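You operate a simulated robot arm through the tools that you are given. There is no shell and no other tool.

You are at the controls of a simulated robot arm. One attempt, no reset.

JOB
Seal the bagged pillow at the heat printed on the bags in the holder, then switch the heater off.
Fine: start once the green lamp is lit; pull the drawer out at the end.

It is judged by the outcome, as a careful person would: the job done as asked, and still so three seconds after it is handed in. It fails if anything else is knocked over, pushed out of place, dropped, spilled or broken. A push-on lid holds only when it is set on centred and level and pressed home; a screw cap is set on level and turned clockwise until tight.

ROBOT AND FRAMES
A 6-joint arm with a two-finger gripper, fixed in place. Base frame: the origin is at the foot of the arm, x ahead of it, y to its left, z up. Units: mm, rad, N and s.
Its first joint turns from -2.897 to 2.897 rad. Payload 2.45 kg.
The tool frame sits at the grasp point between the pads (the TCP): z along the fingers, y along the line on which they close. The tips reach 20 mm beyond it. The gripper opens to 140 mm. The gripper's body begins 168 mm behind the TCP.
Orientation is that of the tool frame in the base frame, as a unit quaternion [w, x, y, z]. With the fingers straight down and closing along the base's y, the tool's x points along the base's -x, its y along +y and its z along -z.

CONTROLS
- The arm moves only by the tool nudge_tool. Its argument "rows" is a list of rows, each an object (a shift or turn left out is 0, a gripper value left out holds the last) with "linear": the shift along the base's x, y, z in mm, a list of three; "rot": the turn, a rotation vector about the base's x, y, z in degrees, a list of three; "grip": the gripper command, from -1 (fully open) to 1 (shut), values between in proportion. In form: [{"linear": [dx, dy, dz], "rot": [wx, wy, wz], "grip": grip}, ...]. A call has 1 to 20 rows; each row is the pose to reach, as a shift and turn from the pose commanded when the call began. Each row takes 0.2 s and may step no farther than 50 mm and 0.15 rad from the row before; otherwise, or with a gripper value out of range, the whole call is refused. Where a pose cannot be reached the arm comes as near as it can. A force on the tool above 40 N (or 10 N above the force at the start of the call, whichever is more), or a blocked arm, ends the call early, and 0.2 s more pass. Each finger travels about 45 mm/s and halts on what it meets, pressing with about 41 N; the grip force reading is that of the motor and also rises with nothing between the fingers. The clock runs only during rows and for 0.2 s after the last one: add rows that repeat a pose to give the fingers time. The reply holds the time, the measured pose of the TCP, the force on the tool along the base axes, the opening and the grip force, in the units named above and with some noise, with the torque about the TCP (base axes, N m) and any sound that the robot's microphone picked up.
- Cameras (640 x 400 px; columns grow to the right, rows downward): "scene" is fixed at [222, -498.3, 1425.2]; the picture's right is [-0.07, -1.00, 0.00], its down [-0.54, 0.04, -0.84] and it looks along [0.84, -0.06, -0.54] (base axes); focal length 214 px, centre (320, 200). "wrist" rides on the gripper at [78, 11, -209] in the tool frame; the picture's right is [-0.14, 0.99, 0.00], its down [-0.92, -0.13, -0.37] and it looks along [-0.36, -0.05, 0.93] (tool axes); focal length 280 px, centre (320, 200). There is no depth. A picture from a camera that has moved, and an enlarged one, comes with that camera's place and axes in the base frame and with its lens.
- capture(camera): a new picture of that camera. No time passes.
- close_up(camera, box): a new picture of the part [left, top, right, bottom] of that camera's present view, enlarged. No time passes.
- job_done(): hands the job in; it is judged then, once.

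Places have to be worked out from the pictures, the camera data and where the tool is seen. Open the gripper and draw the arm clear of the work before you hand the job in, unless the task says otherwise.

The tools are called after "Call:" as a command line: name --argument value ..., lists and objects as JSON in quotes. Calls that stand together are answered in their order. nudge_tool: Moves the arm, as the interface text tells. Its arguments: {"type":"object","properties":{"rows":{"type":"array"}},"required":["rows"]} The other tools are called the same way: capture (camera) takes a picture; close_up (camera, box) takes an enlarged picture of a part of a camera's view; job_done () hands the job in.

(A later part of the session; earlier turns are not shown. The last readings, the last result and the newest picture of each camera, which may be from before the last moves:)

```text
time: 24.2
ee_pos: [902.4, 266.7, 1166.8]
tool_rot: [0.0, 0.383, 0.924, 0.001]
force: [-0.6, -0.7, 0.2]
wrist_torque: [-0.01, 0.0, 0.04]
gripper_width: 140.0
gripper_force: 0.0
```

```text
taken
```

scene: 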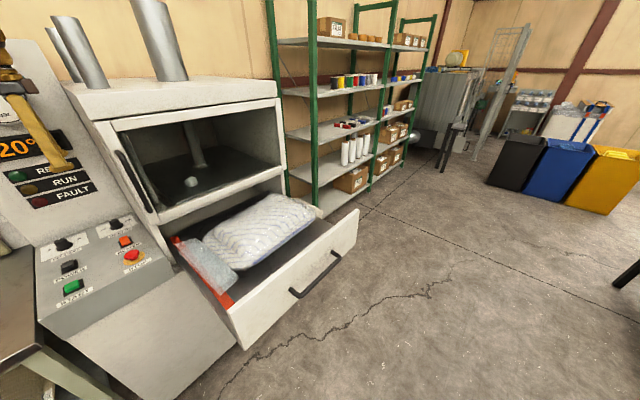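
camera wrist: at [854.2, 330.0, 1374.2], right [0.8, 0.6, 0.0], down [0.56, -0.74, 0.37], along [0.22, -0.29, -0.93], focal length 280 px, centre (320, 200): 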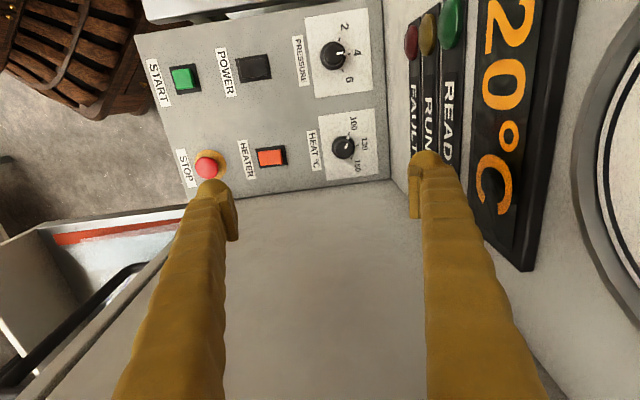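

The pose is reachable and the HEAT knob is in view. I'll zoom in to refine its centre, size and pointer.

Call:
close_up --camera "wrist" --box '[300, 95, 400, 195]'

Call:
close_up --camera "wrist" --box '[130, 0, 400, 220]'

```text
4.00 times, centred on (350, 145) of wrist
camera zoom: at [854.2, 330.0, 1374.2], right [0.8, 0.6, 0.0], down [0.56, -0.74, 0.37], along [0.22, -0.29, -0.93], focal length 1122 px, centre (200, 420)
```

zoom: 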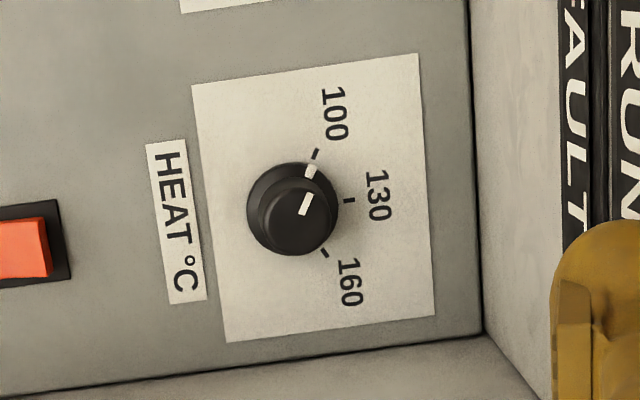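

```text
1.82 times, centred on (265, 110) of wrist
camera zoom: at [854.2, 330.0, 1374.2], right [0.8, 0.6, 0.0], down [0.56, -0.74, 0.37], along [0.22, -0.29, -0.93], focal length 510 px, centre (420, 364)
```

zoom: 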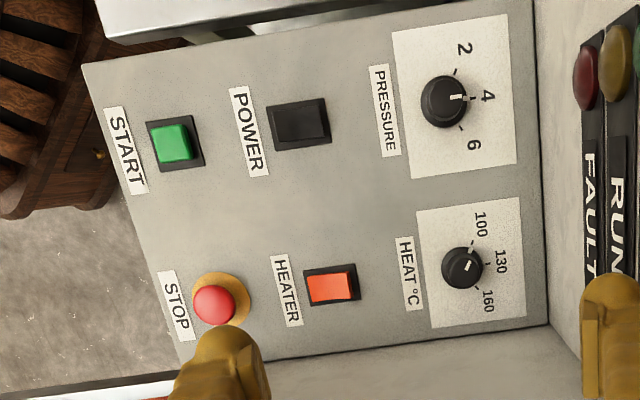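

The zoom shows the pointer practically at 100, with the marks at about ±60°, so the knob needs about 120° clockwise (−z). I'll yaw to −5°, narrow the gripper a bit and hover above (947,276) at a moderate height, then re-check the reading.

Call:
nudge_tool --rows '[{"linear": [8, 3, -20], "rot": [0, 0, 8], "grip": -0.3}, {"linear": [16, 6, -40], "rot": [0, 0, 16], "grip": -0.3}, {"linear": [24, 8, -60], "rot": [0, 0, 24], "grip": -0.1}, {"linear": [32, 10, -80], "rot": [0, 0, 32], "grip": -0.1}, {"linear": [40, 11, -110], "rot": [0, 0, 38], "grip": -0.1}, {"linear": [44, 11, -140], "rot": [0, 0, 38], "grip": -0.1}, {"linear": [44, 11, -160], "rot": [0, 0, 38], "grip": -0.1}, {"linear": [44, 11, -160], "rot": [0, 0, 38], "grip": -0.1}, {"linear": [44, 11, -160], "rot": [0, 0, 38], "grip": -0.1}]'

Call:
capture --camera "wrist"

Call:
capture --camera "scene"

```text
time: 26.2
ee_pos: [946.0, 275.9, 1003.8]
tool_rot: [0.0, 0.061, 0.998, 0.001]
force: [-0.2, 0.0, -0.6]
wrist_torque: [-0.01, -0.01, -0.01]
gripper_width: 77.0
gripper_force: 0.1
```

```text
taken
camera wrist: at [870.1, 296.7, 1212.2], right [0.26, 0.97, 0.0], down [0.9, -0.24, 0.37], along [0.36, -0.09, -0.93], focal length 280 px, centre (320, 200)
```

wrist: 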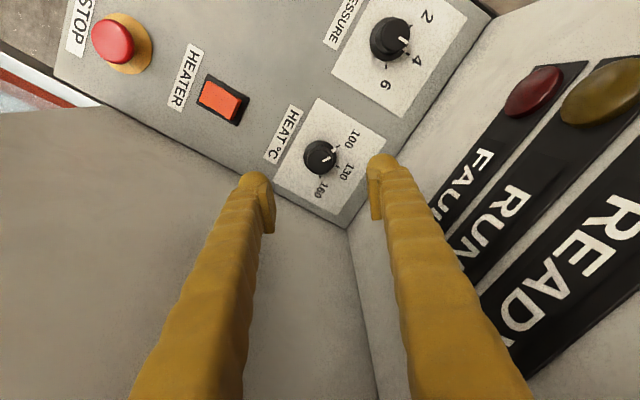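

```text
taken
```

scene: 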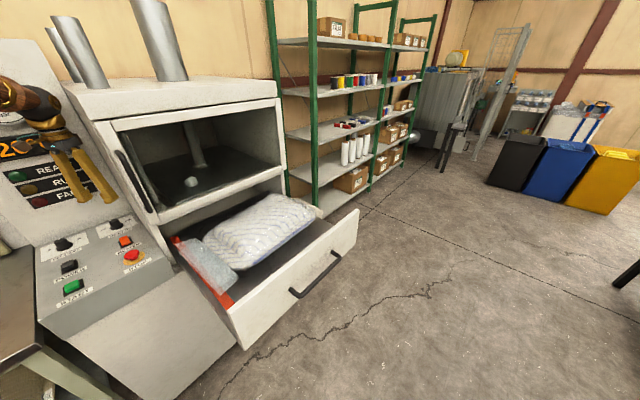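

The knob's centre comes out at (946.8,276.2), directly beneath the TCP. I'll descend so the tips sit about 10 mm above the panel, then check before closing.

Call:
nudge_tool --rows '[{"linear": [0, 0, -30]}, {"linear": [0, 0, -60]}, {"linear": [0, 0, -85]}, {"linear": [0, 0, -100]}, {"linear": [0, 0, -112]}, {"linear": [0, 0, -112]}, {"linear": [0, 0, -112]}]'

Call:
capture --camera "wrist"

Call:
close_up --camera "scene" --box '[0, 140, 160, 280]'

```text
time: 27.8
ee_pos: [947.2, 277.5, 892.4]
tool_rot: [0.0, 0.06, 0.998, 0.0]
force: [0.2, -0.2, 0.1]
wrist_torque: [-0.01, 0.0, -0.03]
gripper_width: 77.1
gripper_force: 0.1
```

```text
taken
camera wrist: at [870.8, 297.8, 1100.0], right [0.26, 0.97, 0.0], down [0.9, -0.24, 0.37], along [0.36, -0.09, -0.93], focal length 280 px, centre (320, 200)
```

wrist: 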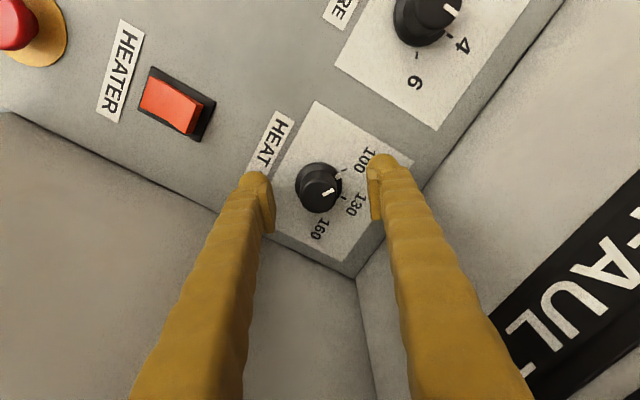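

```text
2.86 times, centred on (80, 210) of scene
camera zoom: at [222.0, -498.3, 1425.2], right [-0.07, -1.0, 0.0], down [-0.54, 0.04, -0.84], along [0.84, -0.06, -0.54], focal length 613 px, centre (1006, 171)
```

zoom: 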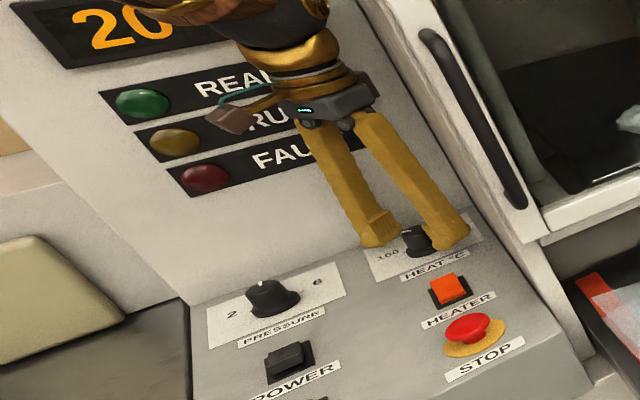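

Aligned within about 2 mm. I'll lower 4 mm more and close gently on the knob.

Call:
nudge_tool --rows '[{"linear": [-0.5, -0.5, -4], "grip": -0.1}, {"linear": [-0.5, -0.5, -4], "grip": 0.3}, {"linear": [-0.5, -0.5, -4], "grip": 0.6}, {"linear": [-0.5, -0.5, -4], "grip": 0.8}, {"linear": [-0.5, -0.5, -4], "grip": 1}, {"linear": [-0.5, -0.5, -4], "grip": 1}]'

Call:
close_up --camera "wrist" --box '[220, 100, 440, 280]'

```text
time: 29.2
ee_pos: [946.4, 276.7, 887.8]
tool_rot: [0.0, 0.06, 0.998, 0.0]
force: [-2.1, -10.4, -0.6]
wrist_torque: [-0.08, 0.04, -0.03]
gripper_width: 30.0
gripper_force: 39.6
```

```text
2.22 times, centred on (330, 190) of wrist
camera zoom: at [870.2, 296.6, 1096.0], right [0.26, 0.97, 0.0], down [0.9, -0.24, 0.37], along [0.36, -0.1, -0.93], focal length 623 px, centre (298, 222)
```

zoom: 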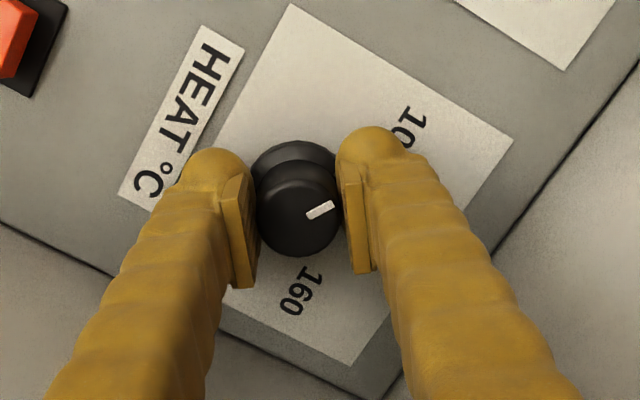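

The knob is held at 30 mm, with a slight lateral load of 10 N. I'll relieve it by 1 mm in −y and turn clockwise in small steps, watching the pointer.

Call:
nudge_tool --rows '[{"linear": [0, -1, 0], "grip": 1}, {"linear": [0, -1, 0], "rot": [0, 0, -5]}, {"linear": [0, -1, 0], "rot": [0, 0, -10]}, {"linear": [0, -1, 0], "rot": [0, 0, -15]}, {"linear": [0, -1, 0], "rot": [0, 0, -20]}, {"linear": [0, -1, 0], "rot": [0, 0, -20]}]'

Call:
close_up --camera "wrist" --box '[220, 100, 440, 280]'

```text
time: 30.6
ee_pos: [945.6, 276.5, 888.6]
tool_rot: [0.0, 0.233, 0.972, 0.0]
force: [26.3, 10.8, -10.9]
wrist_torque: [0.15, 0.13, -0.02]
gripper_width: 29.5
gripper_force: 44.8
```

```text
2.22 times, centred on (330, 190) of wrist
camera zoom: at [881.3, 321.7, 1096.1], right [0.57, 0.82, 0.0], down [0.76, -0.53, 0.37], along [0.3, -0.21, -0.93], focal length 623 px, centre (298, 222)
```

zoom: 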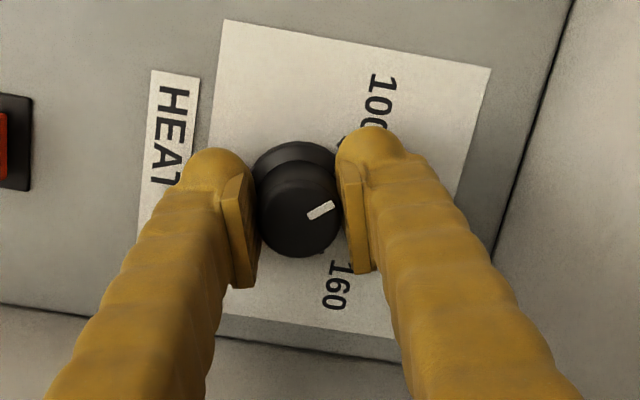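

The knob turns with the gripper, but a side load of (26,11) N has built up. I'll shift slightly in that direction to relieve it and check.

Call:
nudge_tool --rows '[{"linear": [1, 0.5, -0.5], "grip": 1}, {"linear": [1, 0.5, -0.5], "grip": 1}]'

```text
time: 31.2
ee_pos: [946.3, 276.7, 888.0]
tool_rot: [0.0, 0.233, 0.972, 0.0]
force: [6.8, 16.0, 14.9]
wrist_torque: [0.27, 0.07, 0.04]
gripper_width: 30.0
gripper_force: 44.8
```

Call:
nudge_tool --rows '[{"linear": [0.7, 1.3, 0.25], "grip": 1}, {"linear": [0.7, 1.3, 0.25], "grip": 1}]'

```text
time: 31.8
ee_pos: [946.3, 276.3, 887.9]
tool_rot: [0.0, 0.234, 0.972, 0.0]
force: [-14.9, 10.5, 29.8]
wrist_torque: [0.15, 0.28, -0.02]
gripper_width: 29.6
gripper_force: 44.7
```

Loads are coupling unpredictably through the grip, so I'll release, re-centre from a picture and regrip.

Call:
nudge_tool --rows '[{"linear": [0, 0, 0], "grip": 0.5}, {"linear": [0, 0, 0], "grip": 0.1}, {"linear": [0, 0, 0], "grip": 0.1}]'

Call:
close_up --camera "wrist" --box '[220, 100, 440, 280]'

```text
time: 32.6
ee_pos: [946.2, 276.0, 886.9]
tool_rot: [0.0, 0.234, 0.972, 0.0]
force: [0.1, -0.3, 0.1]
wrist_torque: [0.01, -0.01, -0.04]
gripper_width: 63.1
gripper_force: 0.0
```

```text
2.22 times, centred on (330, 190) of wrist
camera zoom: at [882.2, 321.7, 1094.8], right [0.57, 0.82, 0.0], down [0.76, -0.53, 0.37], along [0.3, -0.21, -0.93], focal length 623 px, centre (298, 222)
```

zoom: 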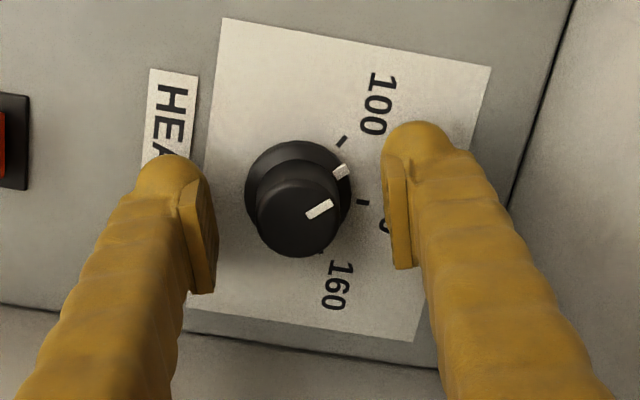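

Well centred (knob ≈ (946.5,276.5)), and the pointer is now near 110. I'll regrip, turn another 25° and release.

Call:
nudge_tool --rows '[{"linear": [0.3, 0.3, 0.5], "grip": 0.6}, {"linear": [0.3, 0.3, 0.5], "grip": 1}, {"linear": [0.3, 0.3, 0.5], "grip": 1}, {"linear": [0.3, 0.3, 0.5], "grip": 1}, {"linear": [0.3, 0.3, 0.5], "rot": [0, 0, -5], "grip": 1}, {"linear": [0.3, 0.3, 0.5], "rot": [0, 0, -10], "grip": 1}, {"linear": [0.3, 0.3, 0.5], "rot": [0, 0, -15], "grip": 1}, {"linear": [0.3, 0.3, 0.5], "rot": [0, 0, -20], "grip": 1}, {"linear": [0.3, 0.3, 0.5], "rot": [0, 0, -25], "grip": 1}, {"linear": [0.3, 0.3, 0.5], "rot": [0, 0, -25], "grip": 1}]'

Call:
close_up --camera "wrist" --box '[220, 100, 440, 280]'

```text
time: 34.3
ee_pos: [946.7, 275.4, 887.9]
tool_rot: [-0.001, 0.367, 0.93, 0.0]
force: [-0.7, -2.9, -1.1]
wrist_torque: [-0.13, -0.02, 0.04]
gripper_width: 29.9
gripper_force: 44.9
stopped in row 8: the force on the tool passed its limit at 41 N (the readings are from after the stop); the commanded pose is now the measured one
```

```text
2.22 times, centred on (330, 190) of wrist
camera zoom: at [898.0, 337.8, 1095.4], right [0.78, 0.63, 0.0], down [0.59, -0.72, 0.37], along [0.23, -0.29, -0.93], focal length 623 px, centre (298, 222)
```

zoom: 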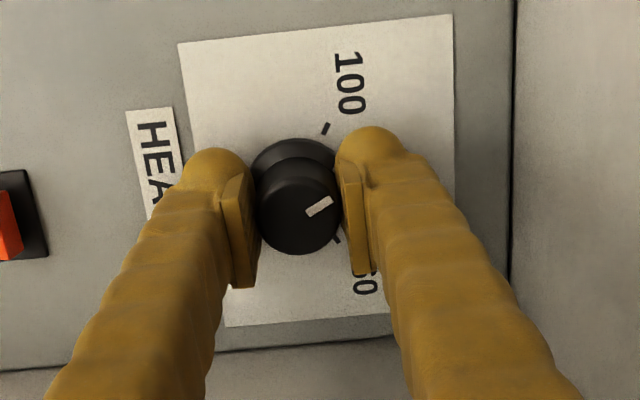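

The force limit tripped at −43° yaw, but the stress has gone and the knob is following. I'll continue in smaller bites.

Call:
nudge_tool --rows '[{"linear": [0, 0, 0], "rot": [0, 0, -4], "grip": 1}, {"linear": [0, 0, 0], "rot": [0, 0, -8], "grip": 1}, {"linear": [0, 0, 0], "rot": [0, 0, -12], "grip": 1}, {"linear": [0, 0, 0], "rot": [0, 0, -12], "grip": 1}]'

```text
time: 35.3
ee_pos: [948.1, 275.8, 885.6]
tool_rot: [0.0, 0.463, 0.886, -0.002]
force: [4.0, -16.7, -5.7]
wrist_torque: [-0.25, -0.1, 0.02]
gripper_width: 30.0
gripper_force: 45.4
```

Call:
nudge_tool --rows '[{"linear": [0, -0.4, 0], "rot": [0, 0, -4], "grip": 1}, {"linear": [0, -0.4, 0], "rot": [0, 0, -8], "grip": 1}, {"linear": [0, -0.4, 0], "rot": [0, 0, -12], "grip": 1}, {"linear": [0, -0.4, 0], "rot": [0, 0, -12], "grip": 1}]'

Call:
close_up --camera "wrist" --box '[220, 100, 440, 280]'

```text
time: 36.3
ee_pos: [947.7, 275.9, 887.1]
tool_rot: [0.0, 0.554, 0.833, 0.0]
force: [2.1, -6.0, -1.8]
wrist_torque: [-0.09, 0.0, -0.01]
gripper_width: 29.7
gripper_force: 45.3
```

```text
2.22 times, centred on (330, 190) of wrist
camera zoom: at [927.3, 352.5, 1095.5], right [0.97, 0.26, 0.0], down [0.24, -0.9, 0.37], along [0.09, -0.36, -0.93], focal length 623 px, centre (298, 222)
```

zoom: 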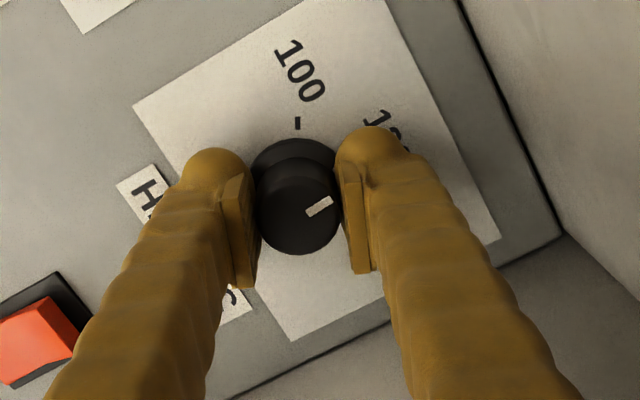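

Now at −67° yaw (about 130 on the dial) with low forces. I'll continue another 20°.

Call:
nudge_tool --rows '[{"linear": [0, -0.2, 0], "rot": [0, 0, -4], "grip": 1}, {"linear": [0, -0.2, 0], "rot": [0, 0, -8], "grip": 1}, {"linear": [0, -0.2, 0], "rot": [0, 0, -12], "grip": 1}, {"linear": [0, -0.2, 0], "rot": [0, 0, -16], "grip": 1}, {"linear": [0, -0.2, 0], "rot": [0, 0, -20], "grip": 1}, {"linear": [0, -0.2, 0], "rot": [0, 0, -20], "grip": 1}]'

Call:
capture --camera "wrist"

Call:
close_up --camera "scene" --box '[0, 100, 180, 280]'

```text
time: 37.7
ee_pos: [947.3, 275.0, 887.3]
tool_rot: [-0.001, 0.688, 0.726, 0.0]
force: [-12.1, -5.5, -4.2]
wrist_torque: [4.53, -4.53, 1.48]
gripper_width: 29.9
gripper_force: 45.0
stopped in row 6: the force on the tool passed its limit at 42 N (the readings are from after the stop); the commanded pose is now the measured one
```

```text
taken
camera wrist: at [954.2, 354.8, 1095.5], right [1.0, -0.08, 0.0], down [-0.08, -0.93, 0.37], along [-0.03, -0.37, -0.93], focal length 280 px, centre (320, 200)
```

wrist: 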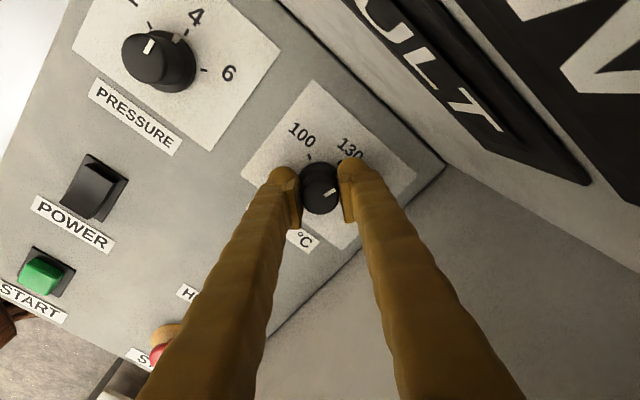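

```text
2.22 times, centred on (90, 190) of scene
camera zoom: at [222.0, -498.3, 1425.2], right [-0.07, -1.0, 0.0], down [-0.54, 0.04, -0.84], along [0.84, -0.06, -0.54], focal length 477 px, centre (831, 222)
```

zoom: 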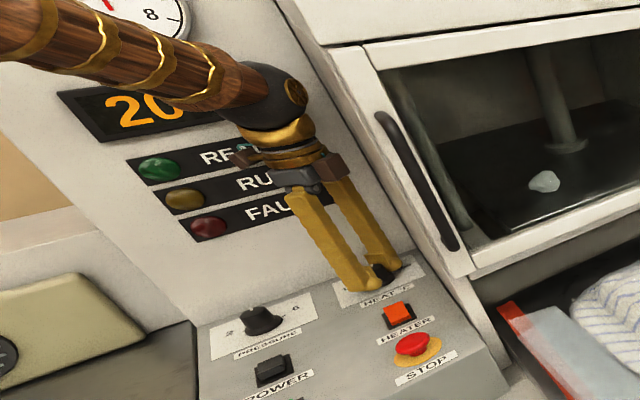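

The torque says the gripper body just touched the oven wall at −87° yaw. I'll open, check the pointer (≈140 expected), and yaw back for a second grip.

Call:
nudge_tool --rows '[{"linear": [0, 0, 0], "rot": [0, 0, 1], "grip": 0.5}, {"linear": [0, 0, 0], "rot": [0, 0, 2], "grip": 0.1}, {"linear": [0, 0, 0], "rot": [0, 0, 2], "grip": 0.1}, {"linear": [0, 0, 0], "rot": [0, 0, 2], "grip": 0.1}]'

Call:
close_up --camera "wrist" --box '[220, 80, 440, 280]'

```text
time: 38.7
ee_pos: [947.7, 275.0, 886.5]
tool_rot: [0.0, 0.675, 0.737, -0.001]
force: [0.4, 0.0, 0.0]
wrist_torque: [-0.03, 0.0, 0.04]
gripper_width: 63.0
gripper_force: 0.0
```

```text
2.00 times, centred on (330, 180) of wrist
camera zoom: at [951.7, 355.0, 1095.0], right [1.0, -0.05, 0.0], down [-0.05, -0.93, 0.37], along [-0.02, -0.37, -0.93], focal length 561 px, centre (300, 240)
```

zoom: 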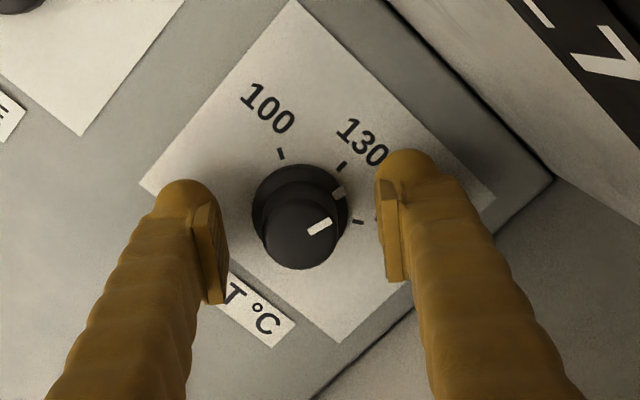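

The pointer is at about 140, as expected. I'll yaw back 50° with fingers open and then regrip for the last 40°.

Call:
nudge_tool --rows '[{"linear": [0, 0, 0], "rot": [0, 0, 8]}, {"linear": [0, 0, 0], "rot": [0, 0, 16]}, {"linear": [0, 0, 0], "rot": [0, 0, 24]}, {"linear": [0, 0, 0], "rot": [0, 0, 32]}, {"linear": [0, 0, 0], "rot": [0, 0, 40]}, {"linear": [0, 0, 0], "rot": [0, 0, 48]}, {"linear": [0, 0, 0], "rot": [0, 0, 52]}, {"linear": [0, 0, 0], "rot": [0, 0, 52]}]'

Call:
close_up --camera "wrist" --box '[220, 80, 440, 280]'

```text
time: 40.5
ee_pos: [946.9, 275.8, 887.0]
tool_rot: [0.0, 0.283, 0.959, -0.001]
force: [-0.5, -0.2, -0.2]
wrist_torque: [-0.01, 0.03, -0.02]
gripper_width: 62.9
gripper_force: 0.1
```

```text
2.00 times, centred on (330, 180) of wrist
camera zoom: at [887.6, 328.1, 1095.6], right [0.65, 0.76, 0.0], down [0.7, -0.61, 0.37], along [0.28, -0.24, -0.93], focal length 561 px, centre (300, 240)
```

zoom: 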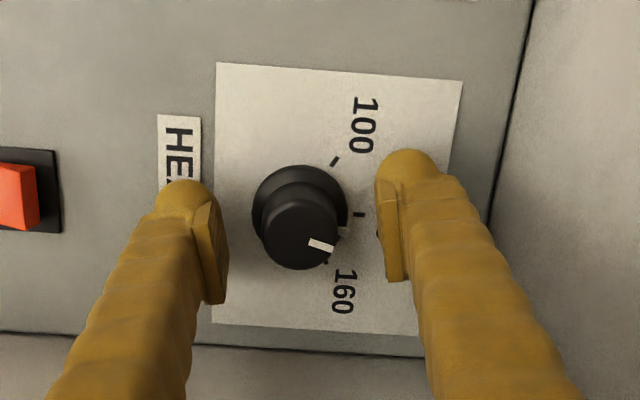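

Regripping now and turning clockwise the first 14°.

Call:
nudge_tool --rows '[{"linear": [0.2, 0.2, 0], "grip": 0.6}, {"linear": [0.2, 0.2, 0], "grip": 1}, {"linear": [0.2, 0.2, 0], "grip": 1}, {"linear": [0.2, 0.2, 0], "grip": 1}, {"linear": [0.2, 0.2, 0], "rot": [0, 0, -4], "grip": 1}, {"linear": [0.2, 0.2, 0], "rot": [0, 0, -8], "grip": 1}, {"linear": [0.2, 0.2, 0], "rot": [0, 0, -12], "grip": 1}, {"linear": [0.2, 0.2, 0], "rot": [0, 0, -14], "grip": 1}, {"linear": [0.2, 0.2, 0], "rot": [0, 0, -14], "grip": 1}]'

```text
time: 42.5
ee_pos: [946.8, 275.5, 887.0]
tool_rot: [-0.001, 0.399, 0.917, 0.0]
force: [-13.6, -1.1, 11.9]
wrist_torque: [-0.03, 0.12, 0.03]
gripper_width: 29.7
gripper_force: 45.0
```

Call:
nudge_tool --rows '[{"linear": [0, 0, 0], "rot": [0, 0, -4], "grip": 1}, {"linear": [0, 0, 0], "rot": [0, 0, -8], "grip": 1}, {"linear": [0, 0, 0], "rot": [0, 0, -12], "grip": 1}, {"linear": [0, 0, 0], "rot": [0, 0, -12], "grip": 1}]'

Call:
close_up --camera "wrist" --box '[220, 80, 440, 280]'

```text
time: 43.5
ee_pos: [948.2, 275.1, 887.0]
tool_rot: [0.001, 0.492, 0.871, -0.001]
force: [-20.3, -13.3, 12.4]
wrist_torque: [-0.1, 0.3, -0.02]
gripper_width: 29.9
gripper_force: 45.4
```

```text
2.00 times, centred on (330, 180) of wrist
camera zoom: at [916.9, 349.0, 1095.4], right [0.92, 0.39, 0.0], down [0.37, -0.85, 0.37], along [0.14, -0.34, -0.93], focal length 561 px, centre (300, 240)
```

zoom: 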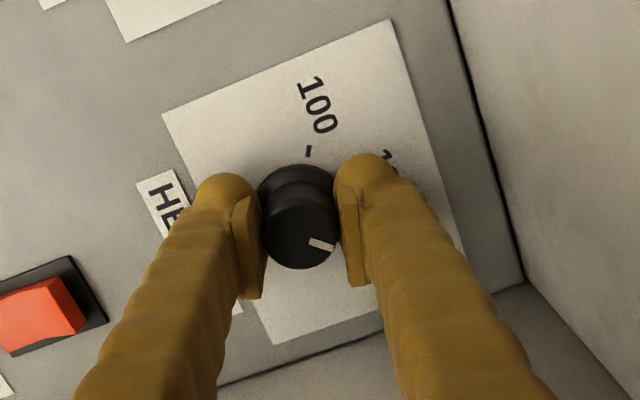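

At −59° yaw the knob has followed 26° of this grip (about 153 on the dial). I'll shift slightly to ease the side load and turn 12° more.

Call:
nudge_tool --rows '[{"linear": [-0.5, -0.2, 0.2], "grip": 1}, {"linear": [-0.5, -0.2, 0.2], "rot": [0, 0, -4], "grip": 1}, {"linear": [-0.5, -0.2, 0.2], "rot": [0, 0, -8], "grip": 1}, {"linear": [-0.5, -0.2, 0.2], "rot": [0, 0, -12], "grip": 1}, {"linear": [-0.5, -0.2, 0.2], "rot": [0, 0, -12], "grip": 1}]'

Call:
close_up --camera "wrist" --box '[220, 80, 440, 280]'

```text
time: 44.7
ee_pos: [947.8, 276.0, 887.2]
tool_rot: [0.001, 0.58, 0.814, -0.002]
force: [15.8, -14.2, -18.0]
wrist_torque: [-0.28, -0.15, -0.01]
gripper_width: 29.9
gripper_force: 44.8
```

```text
2.00 times, centred on (330, 180) of wrist
camera zoom: at [932.4, 353.7, 1095.4], right [0.98, 0.19, 0.0], down [0.18, -0.91, 0.37], along [0.07, -0.36, -0.93], focal length 561 px, centre (300, 240)
```

zoom: 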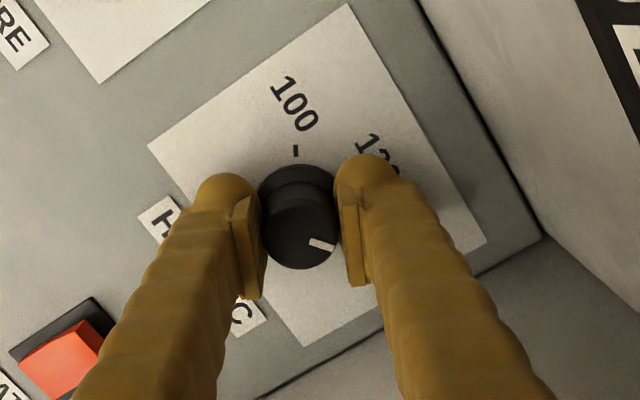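

About 118° turned in total. I'll release and check the pointer against the 160 mark.

Call:
nudge_tool --rows '[{"linear": [0, 0, 0], "grip": 0.5}, {"linear": [0, 0, 0], "grip": 0.0}, {"linear": [0, 0, 0], "grip": -0.1}, {"linear": [0, 0, 0], "grip": -0.1}]'

Call:
close_up --camera "wrist" --box '[250, 110, 390, 240]'

```text
time: 45.7
ee_pos: [947.6, 275.8, 887.6]
tool_rot: [0.0, 0.58, 0.815, -0.001]
force: [-0.7, 0.2, -0.6]
wrist_torque: [0.02, -0.02, 0.01]
gripper_width: 77.1
gripper_force: 0.1
```

```text
3.08 times, centred on (320, 175) of wrist
camera zoom: at [931.8, 353.8, 1096.4], right [0.98, 0.19, 0.0], down [0.18, -0.91, 0.37], along [0.07, -0.36, -0.93], focal length 863 px, centre (320, 277)
```

zoom: 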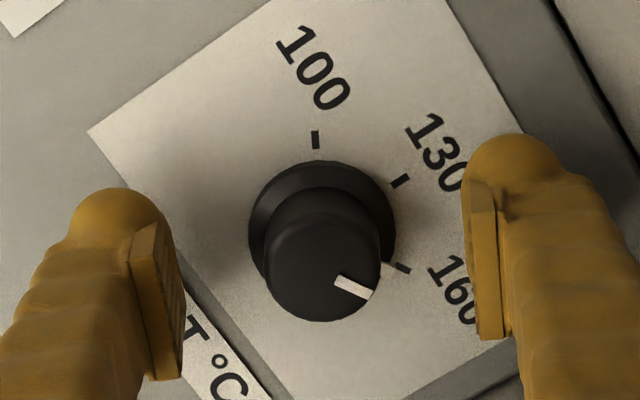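

The pointer looks within a couple of degrees of the 160 mark. I'll rise clear and take a wider, straighter view of the dial to confirm.

Call:
nudge_tool --rows '[{"linear": [0, 0, 30]}, {"linear": [-5, 5, 60], "rot": [0, 0, 8]}, {"linear": [-20, 20, 90], "rot": [0, 0, 16]}, {"linear": [-40, 40, 120], "rot": [0, 0, 24]}, {"linear": [-50, 50, 150], "rot": [0, 0, 26]}, {"linear": [-50, 50, 150], "rot": [0, 0, 26]}]'

Call:
capture --camera "wrist"

```text
time: 47.1
ee_pos: [896.8, 327.4, 1036.7]
tool_rot: [0.0, 0.383, 0.924, -0.001]
force: [0.1, -0.6, -0.9]
wrist_torque: [-0.03, 0.01, -0.01]
gripper_width: 77.1
gripper_force: 0.1
```

```text
taken
camera wrist: at [849.0, 389.5, 1245.4], right [0.8, 0.6, 0.0], down [0.56, -0.74, 0.37], along [0.22, -0.29, -0.93], focal length 280 px, centre (320, 200)
```

wrist: 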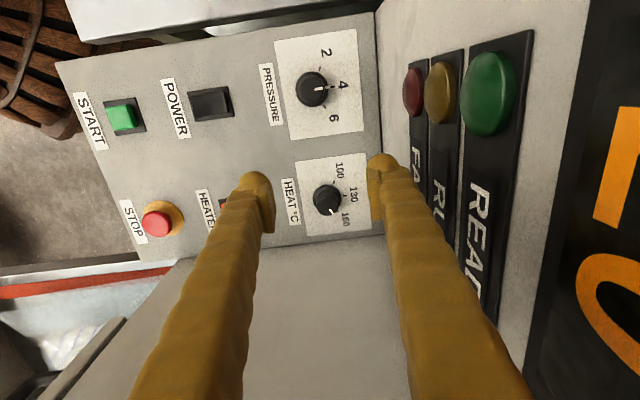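

I'll zoom in on both dials in this view to compare the pointers with their marks.

Call:
close_up --camera "wrist" --box '[270, 140, 390, 250]'

Call:
close_up --camera "wrist" --box '[265, 30, 375, 140]'

```text
3.64 times, centred on (330, 195) of wrist
camera zoom: at [849.0, 389.5, 1245.4], right [0.8, 0.6, 0.0], down [0.56, -0.74, 0.37], along [0.22, -0.29, -0.93], focal length 1020 px, centre (284, 218)
```

zoom: 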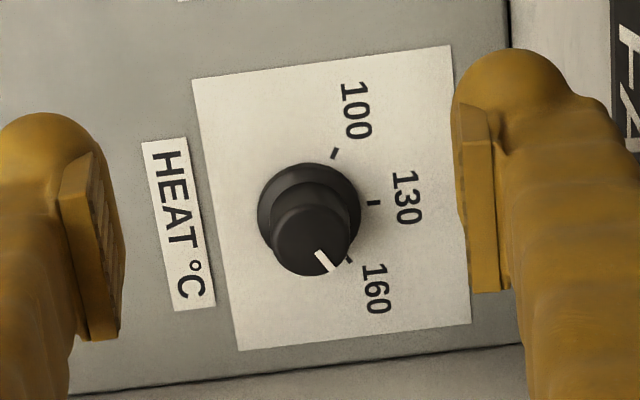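

```text
3.64 times, centred on (320, 85) of wrist
camera zoom: at [849.0, 389.5, 1245.4], right [0.8, 0.6, 0.0], down [0.56, -0.74, 0.37], along [0.22, -0.29, -0.93], focal length 1020 px, centre (320, 618)
```

zoom: 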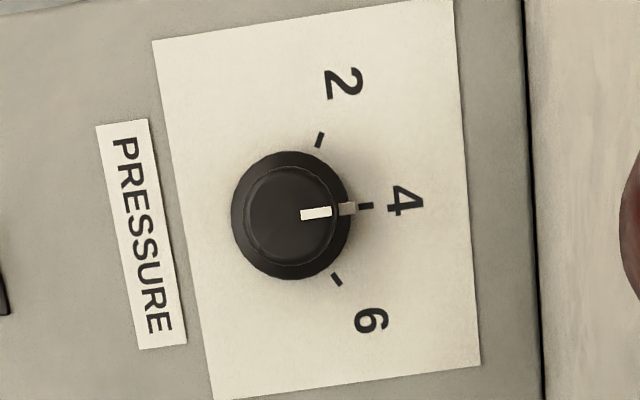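

Geometry puts the pointer within about 1° of the 160 mark, so the dial is set. Next is the HEATER rocker near (855,180): its far end is raised (off), so I'll close the fingers and hover over that end.

Call:
nudge_tool --rows '[{"linear": [-6, -30, 0], "grip": 0.3}, {"linear": [-12, -60, 0], "grip": 0.6}, {"linear": [-18, -90, -20], "grip": 1}, {"linear": [-24, -115, -50], "grip": 1}, {"linear": [-30, -136, -80], "grip": 1}, {"linear": [-30, -136, -90], "grip": 1}, {"linear": [-30, -136, -90], "grip": 1}]'

Call:
capture --camera "wrist"

Call:
close_up --camera "scene" --box '[0, 140, 180, 300]'

```text
time: 48.7
ee_pos: [865.8, 190.8, 946.8]
tool_rot: [0.0, 0.381, 0.924, -0.002]
force: [0.2, 0.6, -0.2]
wrist_torque: [-0.01, 0.01, -0.01]
gripper_width: 0.3
gripper_force: 29.9
```

```text
taken
camera wrist: at [817.7, 254.7, 1154.7], right [0.8, 0.6, 0.0], down [0.56, -0.74, 0.37], along [0.22, -0.29, -0.93], focal length 280 px, centre (320, 200)
```

wrist: 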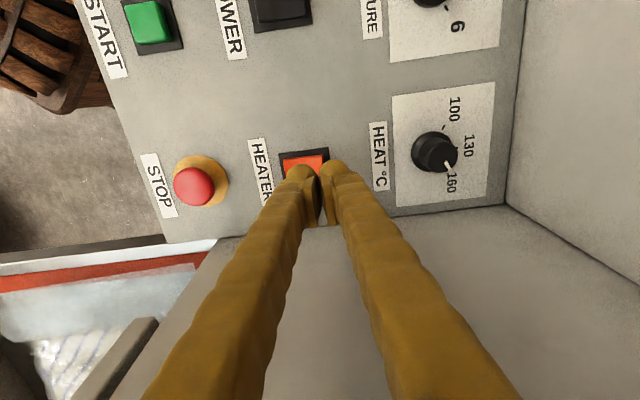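

```text
2.50 times, centred on (90, 220) of scene
camera zoom: at [222.0, -498.3, 1425.2], right [-0.07, -1.0, 0.0], down [-0.54, 0.04, -0.84], along [0.84, -0.06, -0.54], focal length 536 px, centre (895, 150)
```

zoom: 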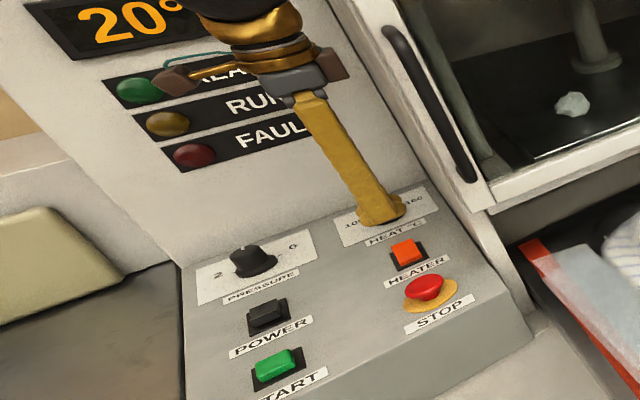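

I'll zoom in on the rocker to place its far end accurately.

Call:
close_up --camera "wrist" --box '[250, 120, 370, 220]'

```text
4.00 times, centred on (310, 170) of wrist
camera zoom: at [817.7, 254.7, 1154.7], right [0.8, 0.6, 0.0], down [0.56, -0.74, 0.37], along [0.22, -0.29, -0.93], focal length 1122 px, centre (360, 320)
```

zoom: 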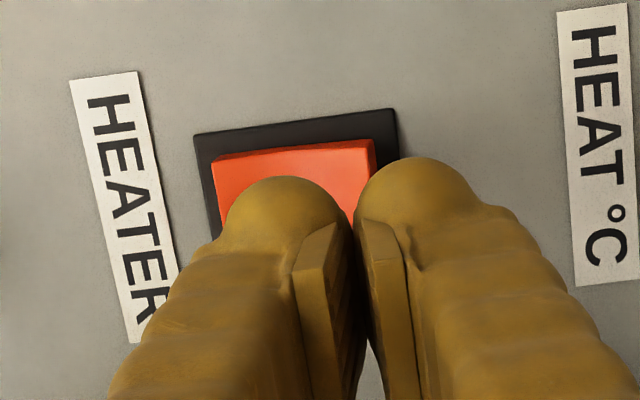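

The tips cover the far half of the rocker (e_d 733–761, rocker far edge 753). I'll nudge 3 mm farther and press down slowly.

Call:
nudge_tool --rows '[{"linear": [2, 2, -20]}, {"linear": [2, 2, -40]}, {"linear": [2, 2, -48]}, {"linear": [2, 2, -52]}, {"linear": [2, 2, -55]}, {"linear": [2, 2, -58]}, {"linear": [2, 2, -60]}, {"linear": [2, 2, -62]}]'

Call:
capture --camera "wrist"

Call:
close_up --camera "scene" --box '[0, 120, 180, 280]'

```text
time: 50.5
ee_pos: [870.9, 191.2, 887.9]
tool_rot: [0.001, 0.382, 0.924, 0.0]
force: [-10.2, -2.9, 37.3]
wrist_torque: [-0.24, 0.46, -0.02]
gripper_width: 0.0
gripper_force: 29.9
```

```text
taken
camera wrist: at [822.0, 255.2, 1095.7], right [0.8, 0.6, 0.0], down [0.56, -0.74, 0.37], along [0.22, -0.29, -0.93], focal length 280 px, centre (320, 200)
```

wrist: 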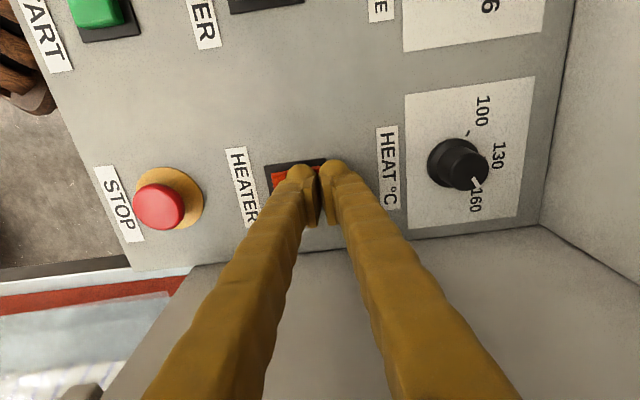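

```text
2.50 times, centred on (90, 200) of scene
camera zoom: at [222.0, -498.3, 1425.2], right [-0.07, -1.0, 0.0], down [-0.54, 0.04, -0.84], along [0.84, -0.06, -0.54], focal length 536 px, centre (895, 200)
```

zoom: 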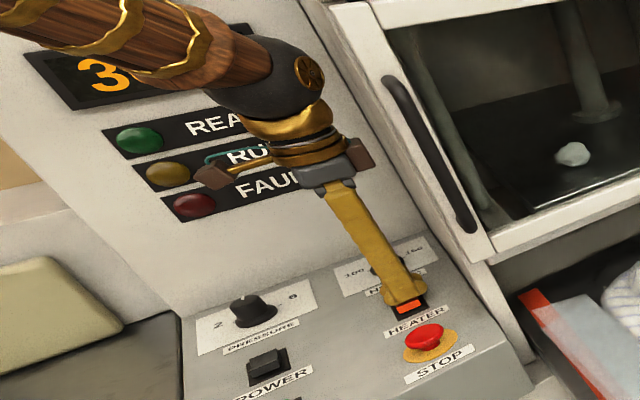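

The display has climbed from 20 into the 30s, so the heater is on. I'll lift away and check the rocker and display.

Call:
nudge_tool --rows '[{"linear": [0, 0, 15]}, {"linear": [-5, -5, 50]}, {"linear": [-20, -10, 90]}, {"linear": [-50, -40, 130]}, {"linear": [-80, -70, 160]}, {"linear": [-80, -70, 160]}]'

Call:
close_up --camera "scene" --box '[0, 60, 180, 280]'

Call:
capture --camera "wrist"

```text
refused: row 4 steps farther than a row can; nothing moved
```

```text
1.82 times, centred on (90, 170) of scene
camera zoom: at [222.0, -498.3, 1425.2], right [-0.07, -1.0, 0.0], down [-0.54, 0.04, -0.84], along [0.84, -0.06, -0.54], focal length 390 px, centre (738, 254)
```

zoom: 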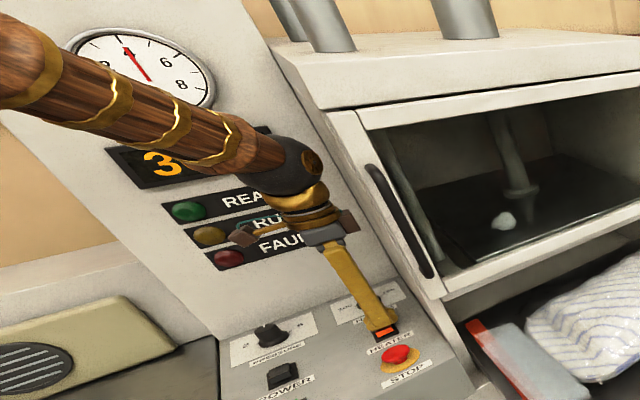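

```text
taken
camera wrist: at [822.0, 255.2, 1095.7], right [0.8, 0.6, 0.0], down [0.56, -0.74, 0.37], along [0.22, -0.29, -0.93], focal length 280 px, centre (320, 200)
```

wrist: 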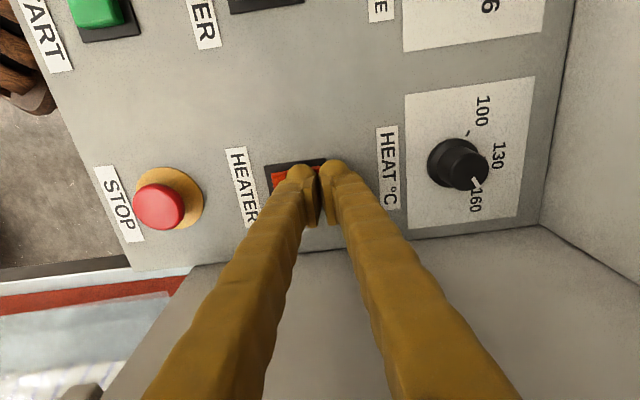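

One row stepped too far, so nothing moved. I'll retry the lift with smaller steps.

Call:
nudge_tool --rows '[{"linear": [0, 0, 15]}, {"linear": [-5, -5, 50]}, {"linear": [-15, -12, 90]}, {"linear": [-35, -30, 130]}, {"linear": [-60, -50, 165]}, {"linear": [-85, -75, 190]}, {"linear": [-115, -105, 210]}, {"linear": [-145, -135, 220]}, {"linear": [-145, -135, 220]}]'

Call:
close_up --camera "scene" --box '[0, 60, 180, 280]'

Call:
capture --camera "wrist"

```text
time: 52.5
ee_pos: [728.2, 61.6, 1106.1]
tool_rot: [0.001, 0.382, 0.924, -0.001]
force: [-0.7, -0.5, -1.2]
wrist_torque: [-0.01, 0.0, 0.03]
gripper_width: 0.1
gripper_force: 29.3
```

```text
1.82 times, centred on (90, 170) of scene
camera zoom: at [222.0, -498.3, 1425.2], right [-0.07, -1.0, 0.0], down [-0.54, 0.04, -0.84], along [0.84, -0.06, -0.54], focal length 390 px, centre (738, 254)
```

zoom: 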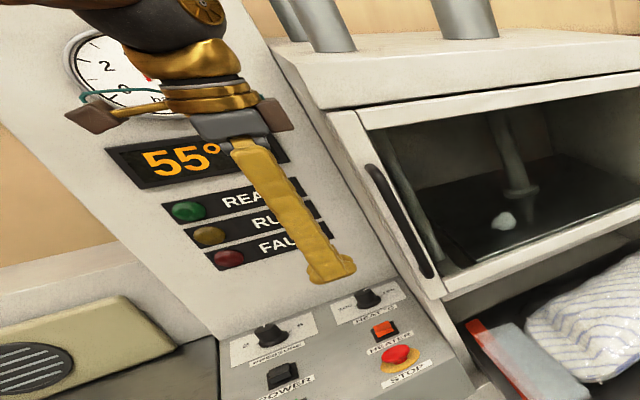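

```text
taken
camera wrist: at [679.9, 125.0, 1313.8], right [0.8, 0.6, 0.0], down [0.56, -0.74, 0.37], along [0.22, -0.29, -0.93], focal length 280 px, centre (320, 200)
```

wrist: 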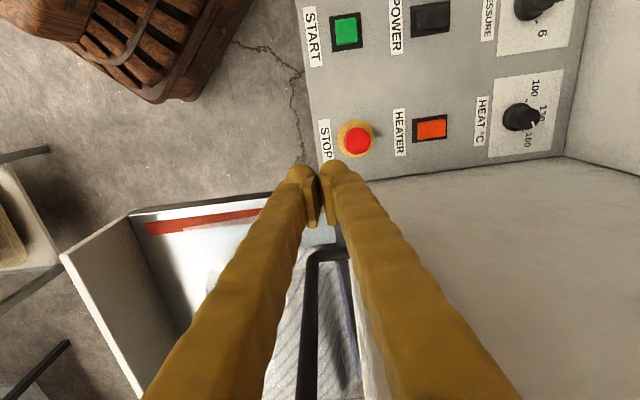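

The display reads 55 °C and rising. Now for the drawer: a vertical tool would hit the oven front at the end of the push, so I'll yaw to +45°, go in front of the drawer, and tilt the fingers forward.

Call:
nudge_tool --rows '[{"linear": [-17, -38, 5], "rot": [0, 0, 7]}, {"linear": [-34, -76, 10], "rot": [0, 0, 14]}, {"linear": [-51, -114, 15], "rot": [0, 0, 21]}, {"linear": [-68, -152, 20], "rot": [0, 0, 28]}, {"linear": [-85, -190, 25], "rot": [0, 0, 35]}, {"linear": [-102, -228, 30], "rot": [0, 0, 42]}, {"linear": [-119, -266, 30], "rot": [0, 0, 49]}, {"linear": [-136, -304, 30], "rot": [0, 0, 56]}, {"linear": [-153, -342, 30], "rot": [0, 0, 63]}, {"linear": [-170, -380, 30], "rot": [0, 0, 70]}, {"linear": [-187, -418, 30], "rot": [0, 0, 77]}, {"linear": [-204, -456, 30], "rot": [0, 0, 84]}, {"linear": [-221, -490, 30], "rot": [0, 0, 90]}, {"linear": [-233, -515, 30], "rot": [0, 0, 90]}, {"linear": [-233, -515, 30], "rot": [0, 0, 90]}]'

Call:
capture --camera "wrist"

Call:
capture --camera "scene"

```text
time: 55.7
ee_pos: [490.1, -459.2, 1136.7]
tool_rot: [0.001, -0.384, 0.923, 0.001]
force: [0.1, 0.2, 0.3]
wrist_torque: [0.0, -0.01, 0.0]
gripper_width: 0.0
gripper_force: 29.6
```

```text
taken
camera wrist: at [427.4, -506.6, 1344.5], right [-0.6, 0.8, 0.0], down [0.74, 0.56, 0.37], along [0.29, 0.22, -0.93], focal length 280 px, centre (320, 200)
```

wrist: 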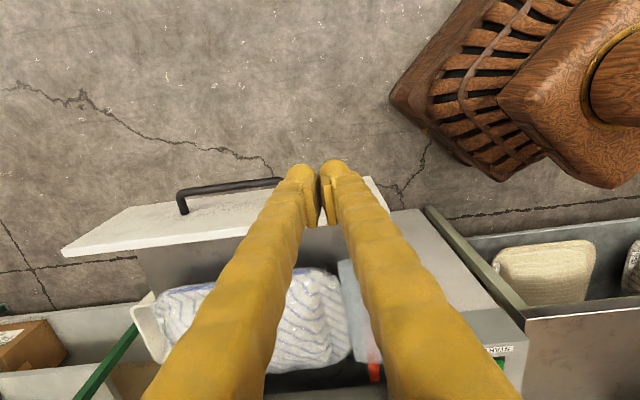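

```text
taken
```

scene: 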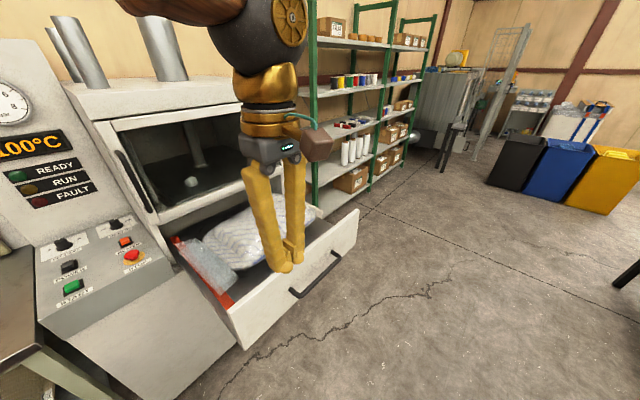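

The display shows 100 °C. I'll zoom in on the drawer front and handle from here to fix their positions.

Call:
close_up --camera "wrist" --box '[40, 150, 440, 400]'

Call:
close_up --camera "wrist" --box '[150, 150, 310, 250]'

```text
1.60 times, centred on (240, 275) of wrist
camera zoom: at [427.4, -506.6, 1344.5], right [-0.6, 0.8, 0.0], down [0.74, 0.56, 0.37], along [0.29, 0.22, -0.93], focal length 449 px, centre (448, 80)
```

zoom: 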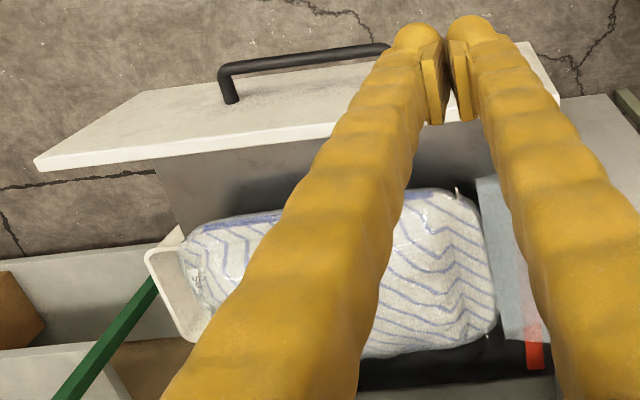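

```text
4.00 times, centred on (230, 200) of wrist
camera zoom: at [427.4, -506.6, 1344.5], right [-0.6, 0.8, 0.0], down [0.74, 0.56, 0.37], along [0.29, 0.22, -0.93], focal length 1122 px, centre (680, 200)
```

zoom: 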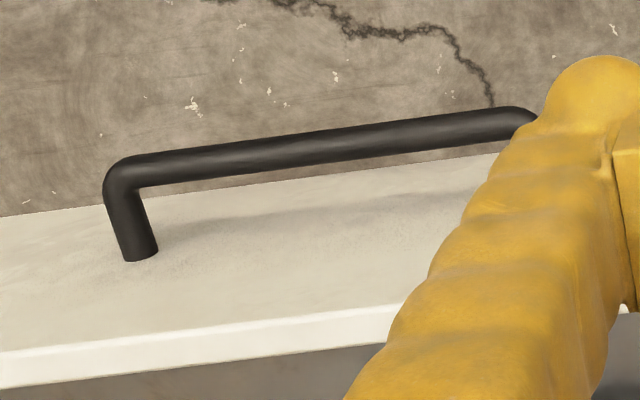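

The drawer face is at e_d≈124, the handle bar at e_d≈81, z≈872, from e_r≈750 to 932, with a 43 mm standoff. I'll tilt 45° forward and lower to z≈897 in front of the face, left of the handle.

Call:
nudge_tool --rows '[{"linear": [0, 0, -10], "rot": [5.3, -5.3, 0]}, {"linear": [0, 0, -40], "rot": [10.6, -10.6, 0]}, {"linear": [0, 0, -80], "rot": [15.9, -15.9, 0]}, {"linear": [0, 0, -120], "rot": [21.2, -21.2, 0]}, {"linear": [0, 0, -160], "rot": [26.5, -26.5, 0]}, {"linear": [0, 0, -200], "rot": [31.8, -31.8, 0]}, {"linear": [0, 0, -238], "rot": [31.8, -31.8, 0]}, {"linear": [0, 0, -238], "rot": [31.8, -31.8, 0]}]'

Call:
capture --camera "wrist"

Call:
capture --camera "scene"

```text
time: 57.5
ee_pos: [492.4, -456.6, 894.0]
tool_rot: [0.355, -0.353, 0.853, 0.146]
force: [0.1, 0.6, 0.7]
wrist_torque: [-0.01, -0.01, -0.02]
gripper_width: 0.0
gripper_force: 28.9
```

```text
taken
camera wrist: at [339.8, -592.6, 985.9], right [-0.63, 0.77, 0.1], down [0.36, 0.19, 0.91], along [0.68, 0.61, -0.4], focal length 280 px, centre (320, 200)
```

wrist: 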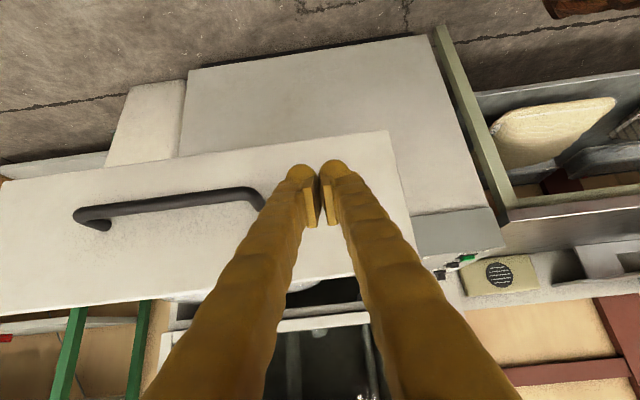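

```text
taken
```

scene: 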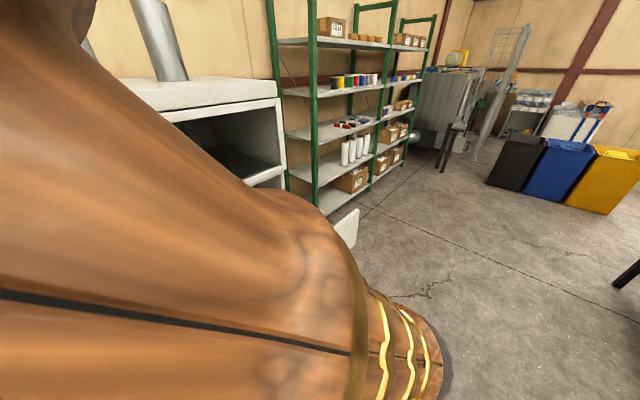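

The fingers face the drawer front, left of the handle. I'll push gently along the drawer direction, checking the force.

Call:
nudge_tool --rows '[{"linear": [14, 14, 0]}, {"linear": [28, 28, 0]}, {"linear": [40, 40, 0]}, {"linear": [48, 48, 0]}, {"linear": [54, 54, 0]}, {"linear": [62, 62, 0]}, {"linear": [72, 72, 0]}, {"linear": [84, 84, 0]}, {"linear": [96, 96, 0]}, {"linear": [108, 108, 0]}]'

Call:
capture --camera "wrist"

```text
time: 59.7
ee_pos: [600.6, -352.4, 897.4]
tool_rot: [0.354, -0.354, 0.854, 0.146]
force: [-0.4, -0.4, 0.5]
wrist_torque: [0.05, 0.01, 0.01]
gripper_width: 0.0
gripper_force: 29.1
```

```text
taken
camera wrist: at [448.5, -486.9, 989.3], right [-0.63, 0.77, 0.1], down [0.36, 0.19, 0.91], along [0.68, 0.61, -0.4], focal length 280 px, centre (320, 200)
```

wrist: 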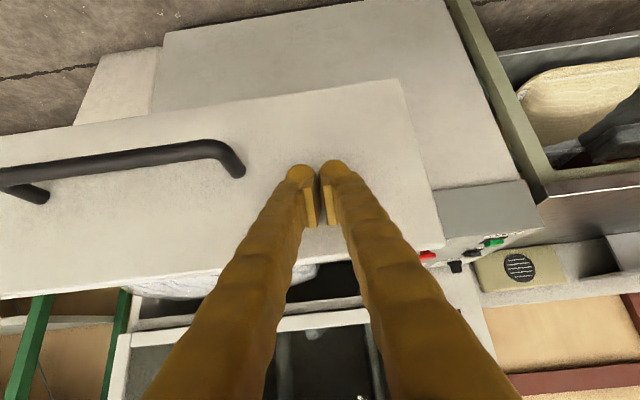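

The handle has moved about 80 mm, so the drawer is sliding easily (almost no force). I'll keep pushing.

Call:
nudge_tool --rows '[{"linear": [12, 12, 0]}, {"linear": [25, 25, 0]}, {"linear": [38, 38, 0]}, {"linear": [51, 51, 0]}, {"linear": [64, 64, 0]}, {"linear": [77, 77, 0]}, {"linear": [90, 90, 0]}, {"linear": [103, 103, 0]}, {"linear": [116, 116, 0]}, {"linear": [129, 129, 0]}, {"linear": [142, 142, 0]}, {"linear": [155, 155, 0]}, {"linear": [168, 168, 0]}, {"linear": [180, 180, 0]}]'

Call:
capture --camera "wrist"

Call:
capture --camera "scene"

```text
time: 62.7
ee_pos: [780.3, -169.8, 898.1]
tool_rot: [0.355, -0.354, 0.853, 0.146]
force: [0.0, -0.3, -0.1]
wrist_torque: [0.01, -0.06, 0.01]
gripper_width: 0.0
gripper_force: 29.3
```

```text
taken
camera wrist: at [629.1, -305.5, 989.0], right [-0.63, 0.77, 0.1], down [0.37, 0.19, 0.91], along [0.68, 0.61, -0.4], focal length 280 px, centre (320, 200)
```

wrist: 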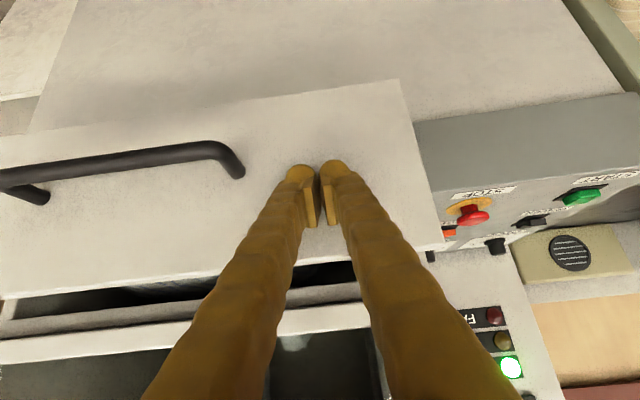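

```text
taken
```

scene: 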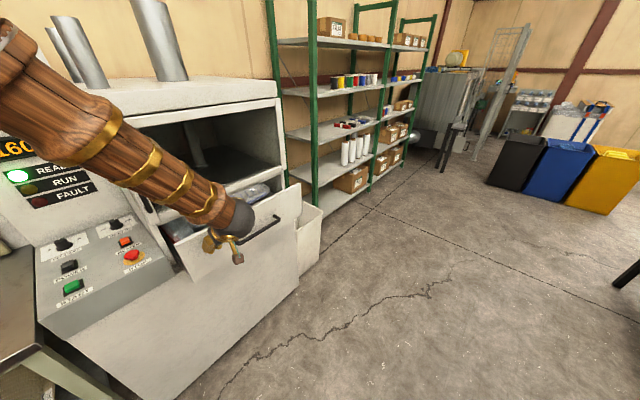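

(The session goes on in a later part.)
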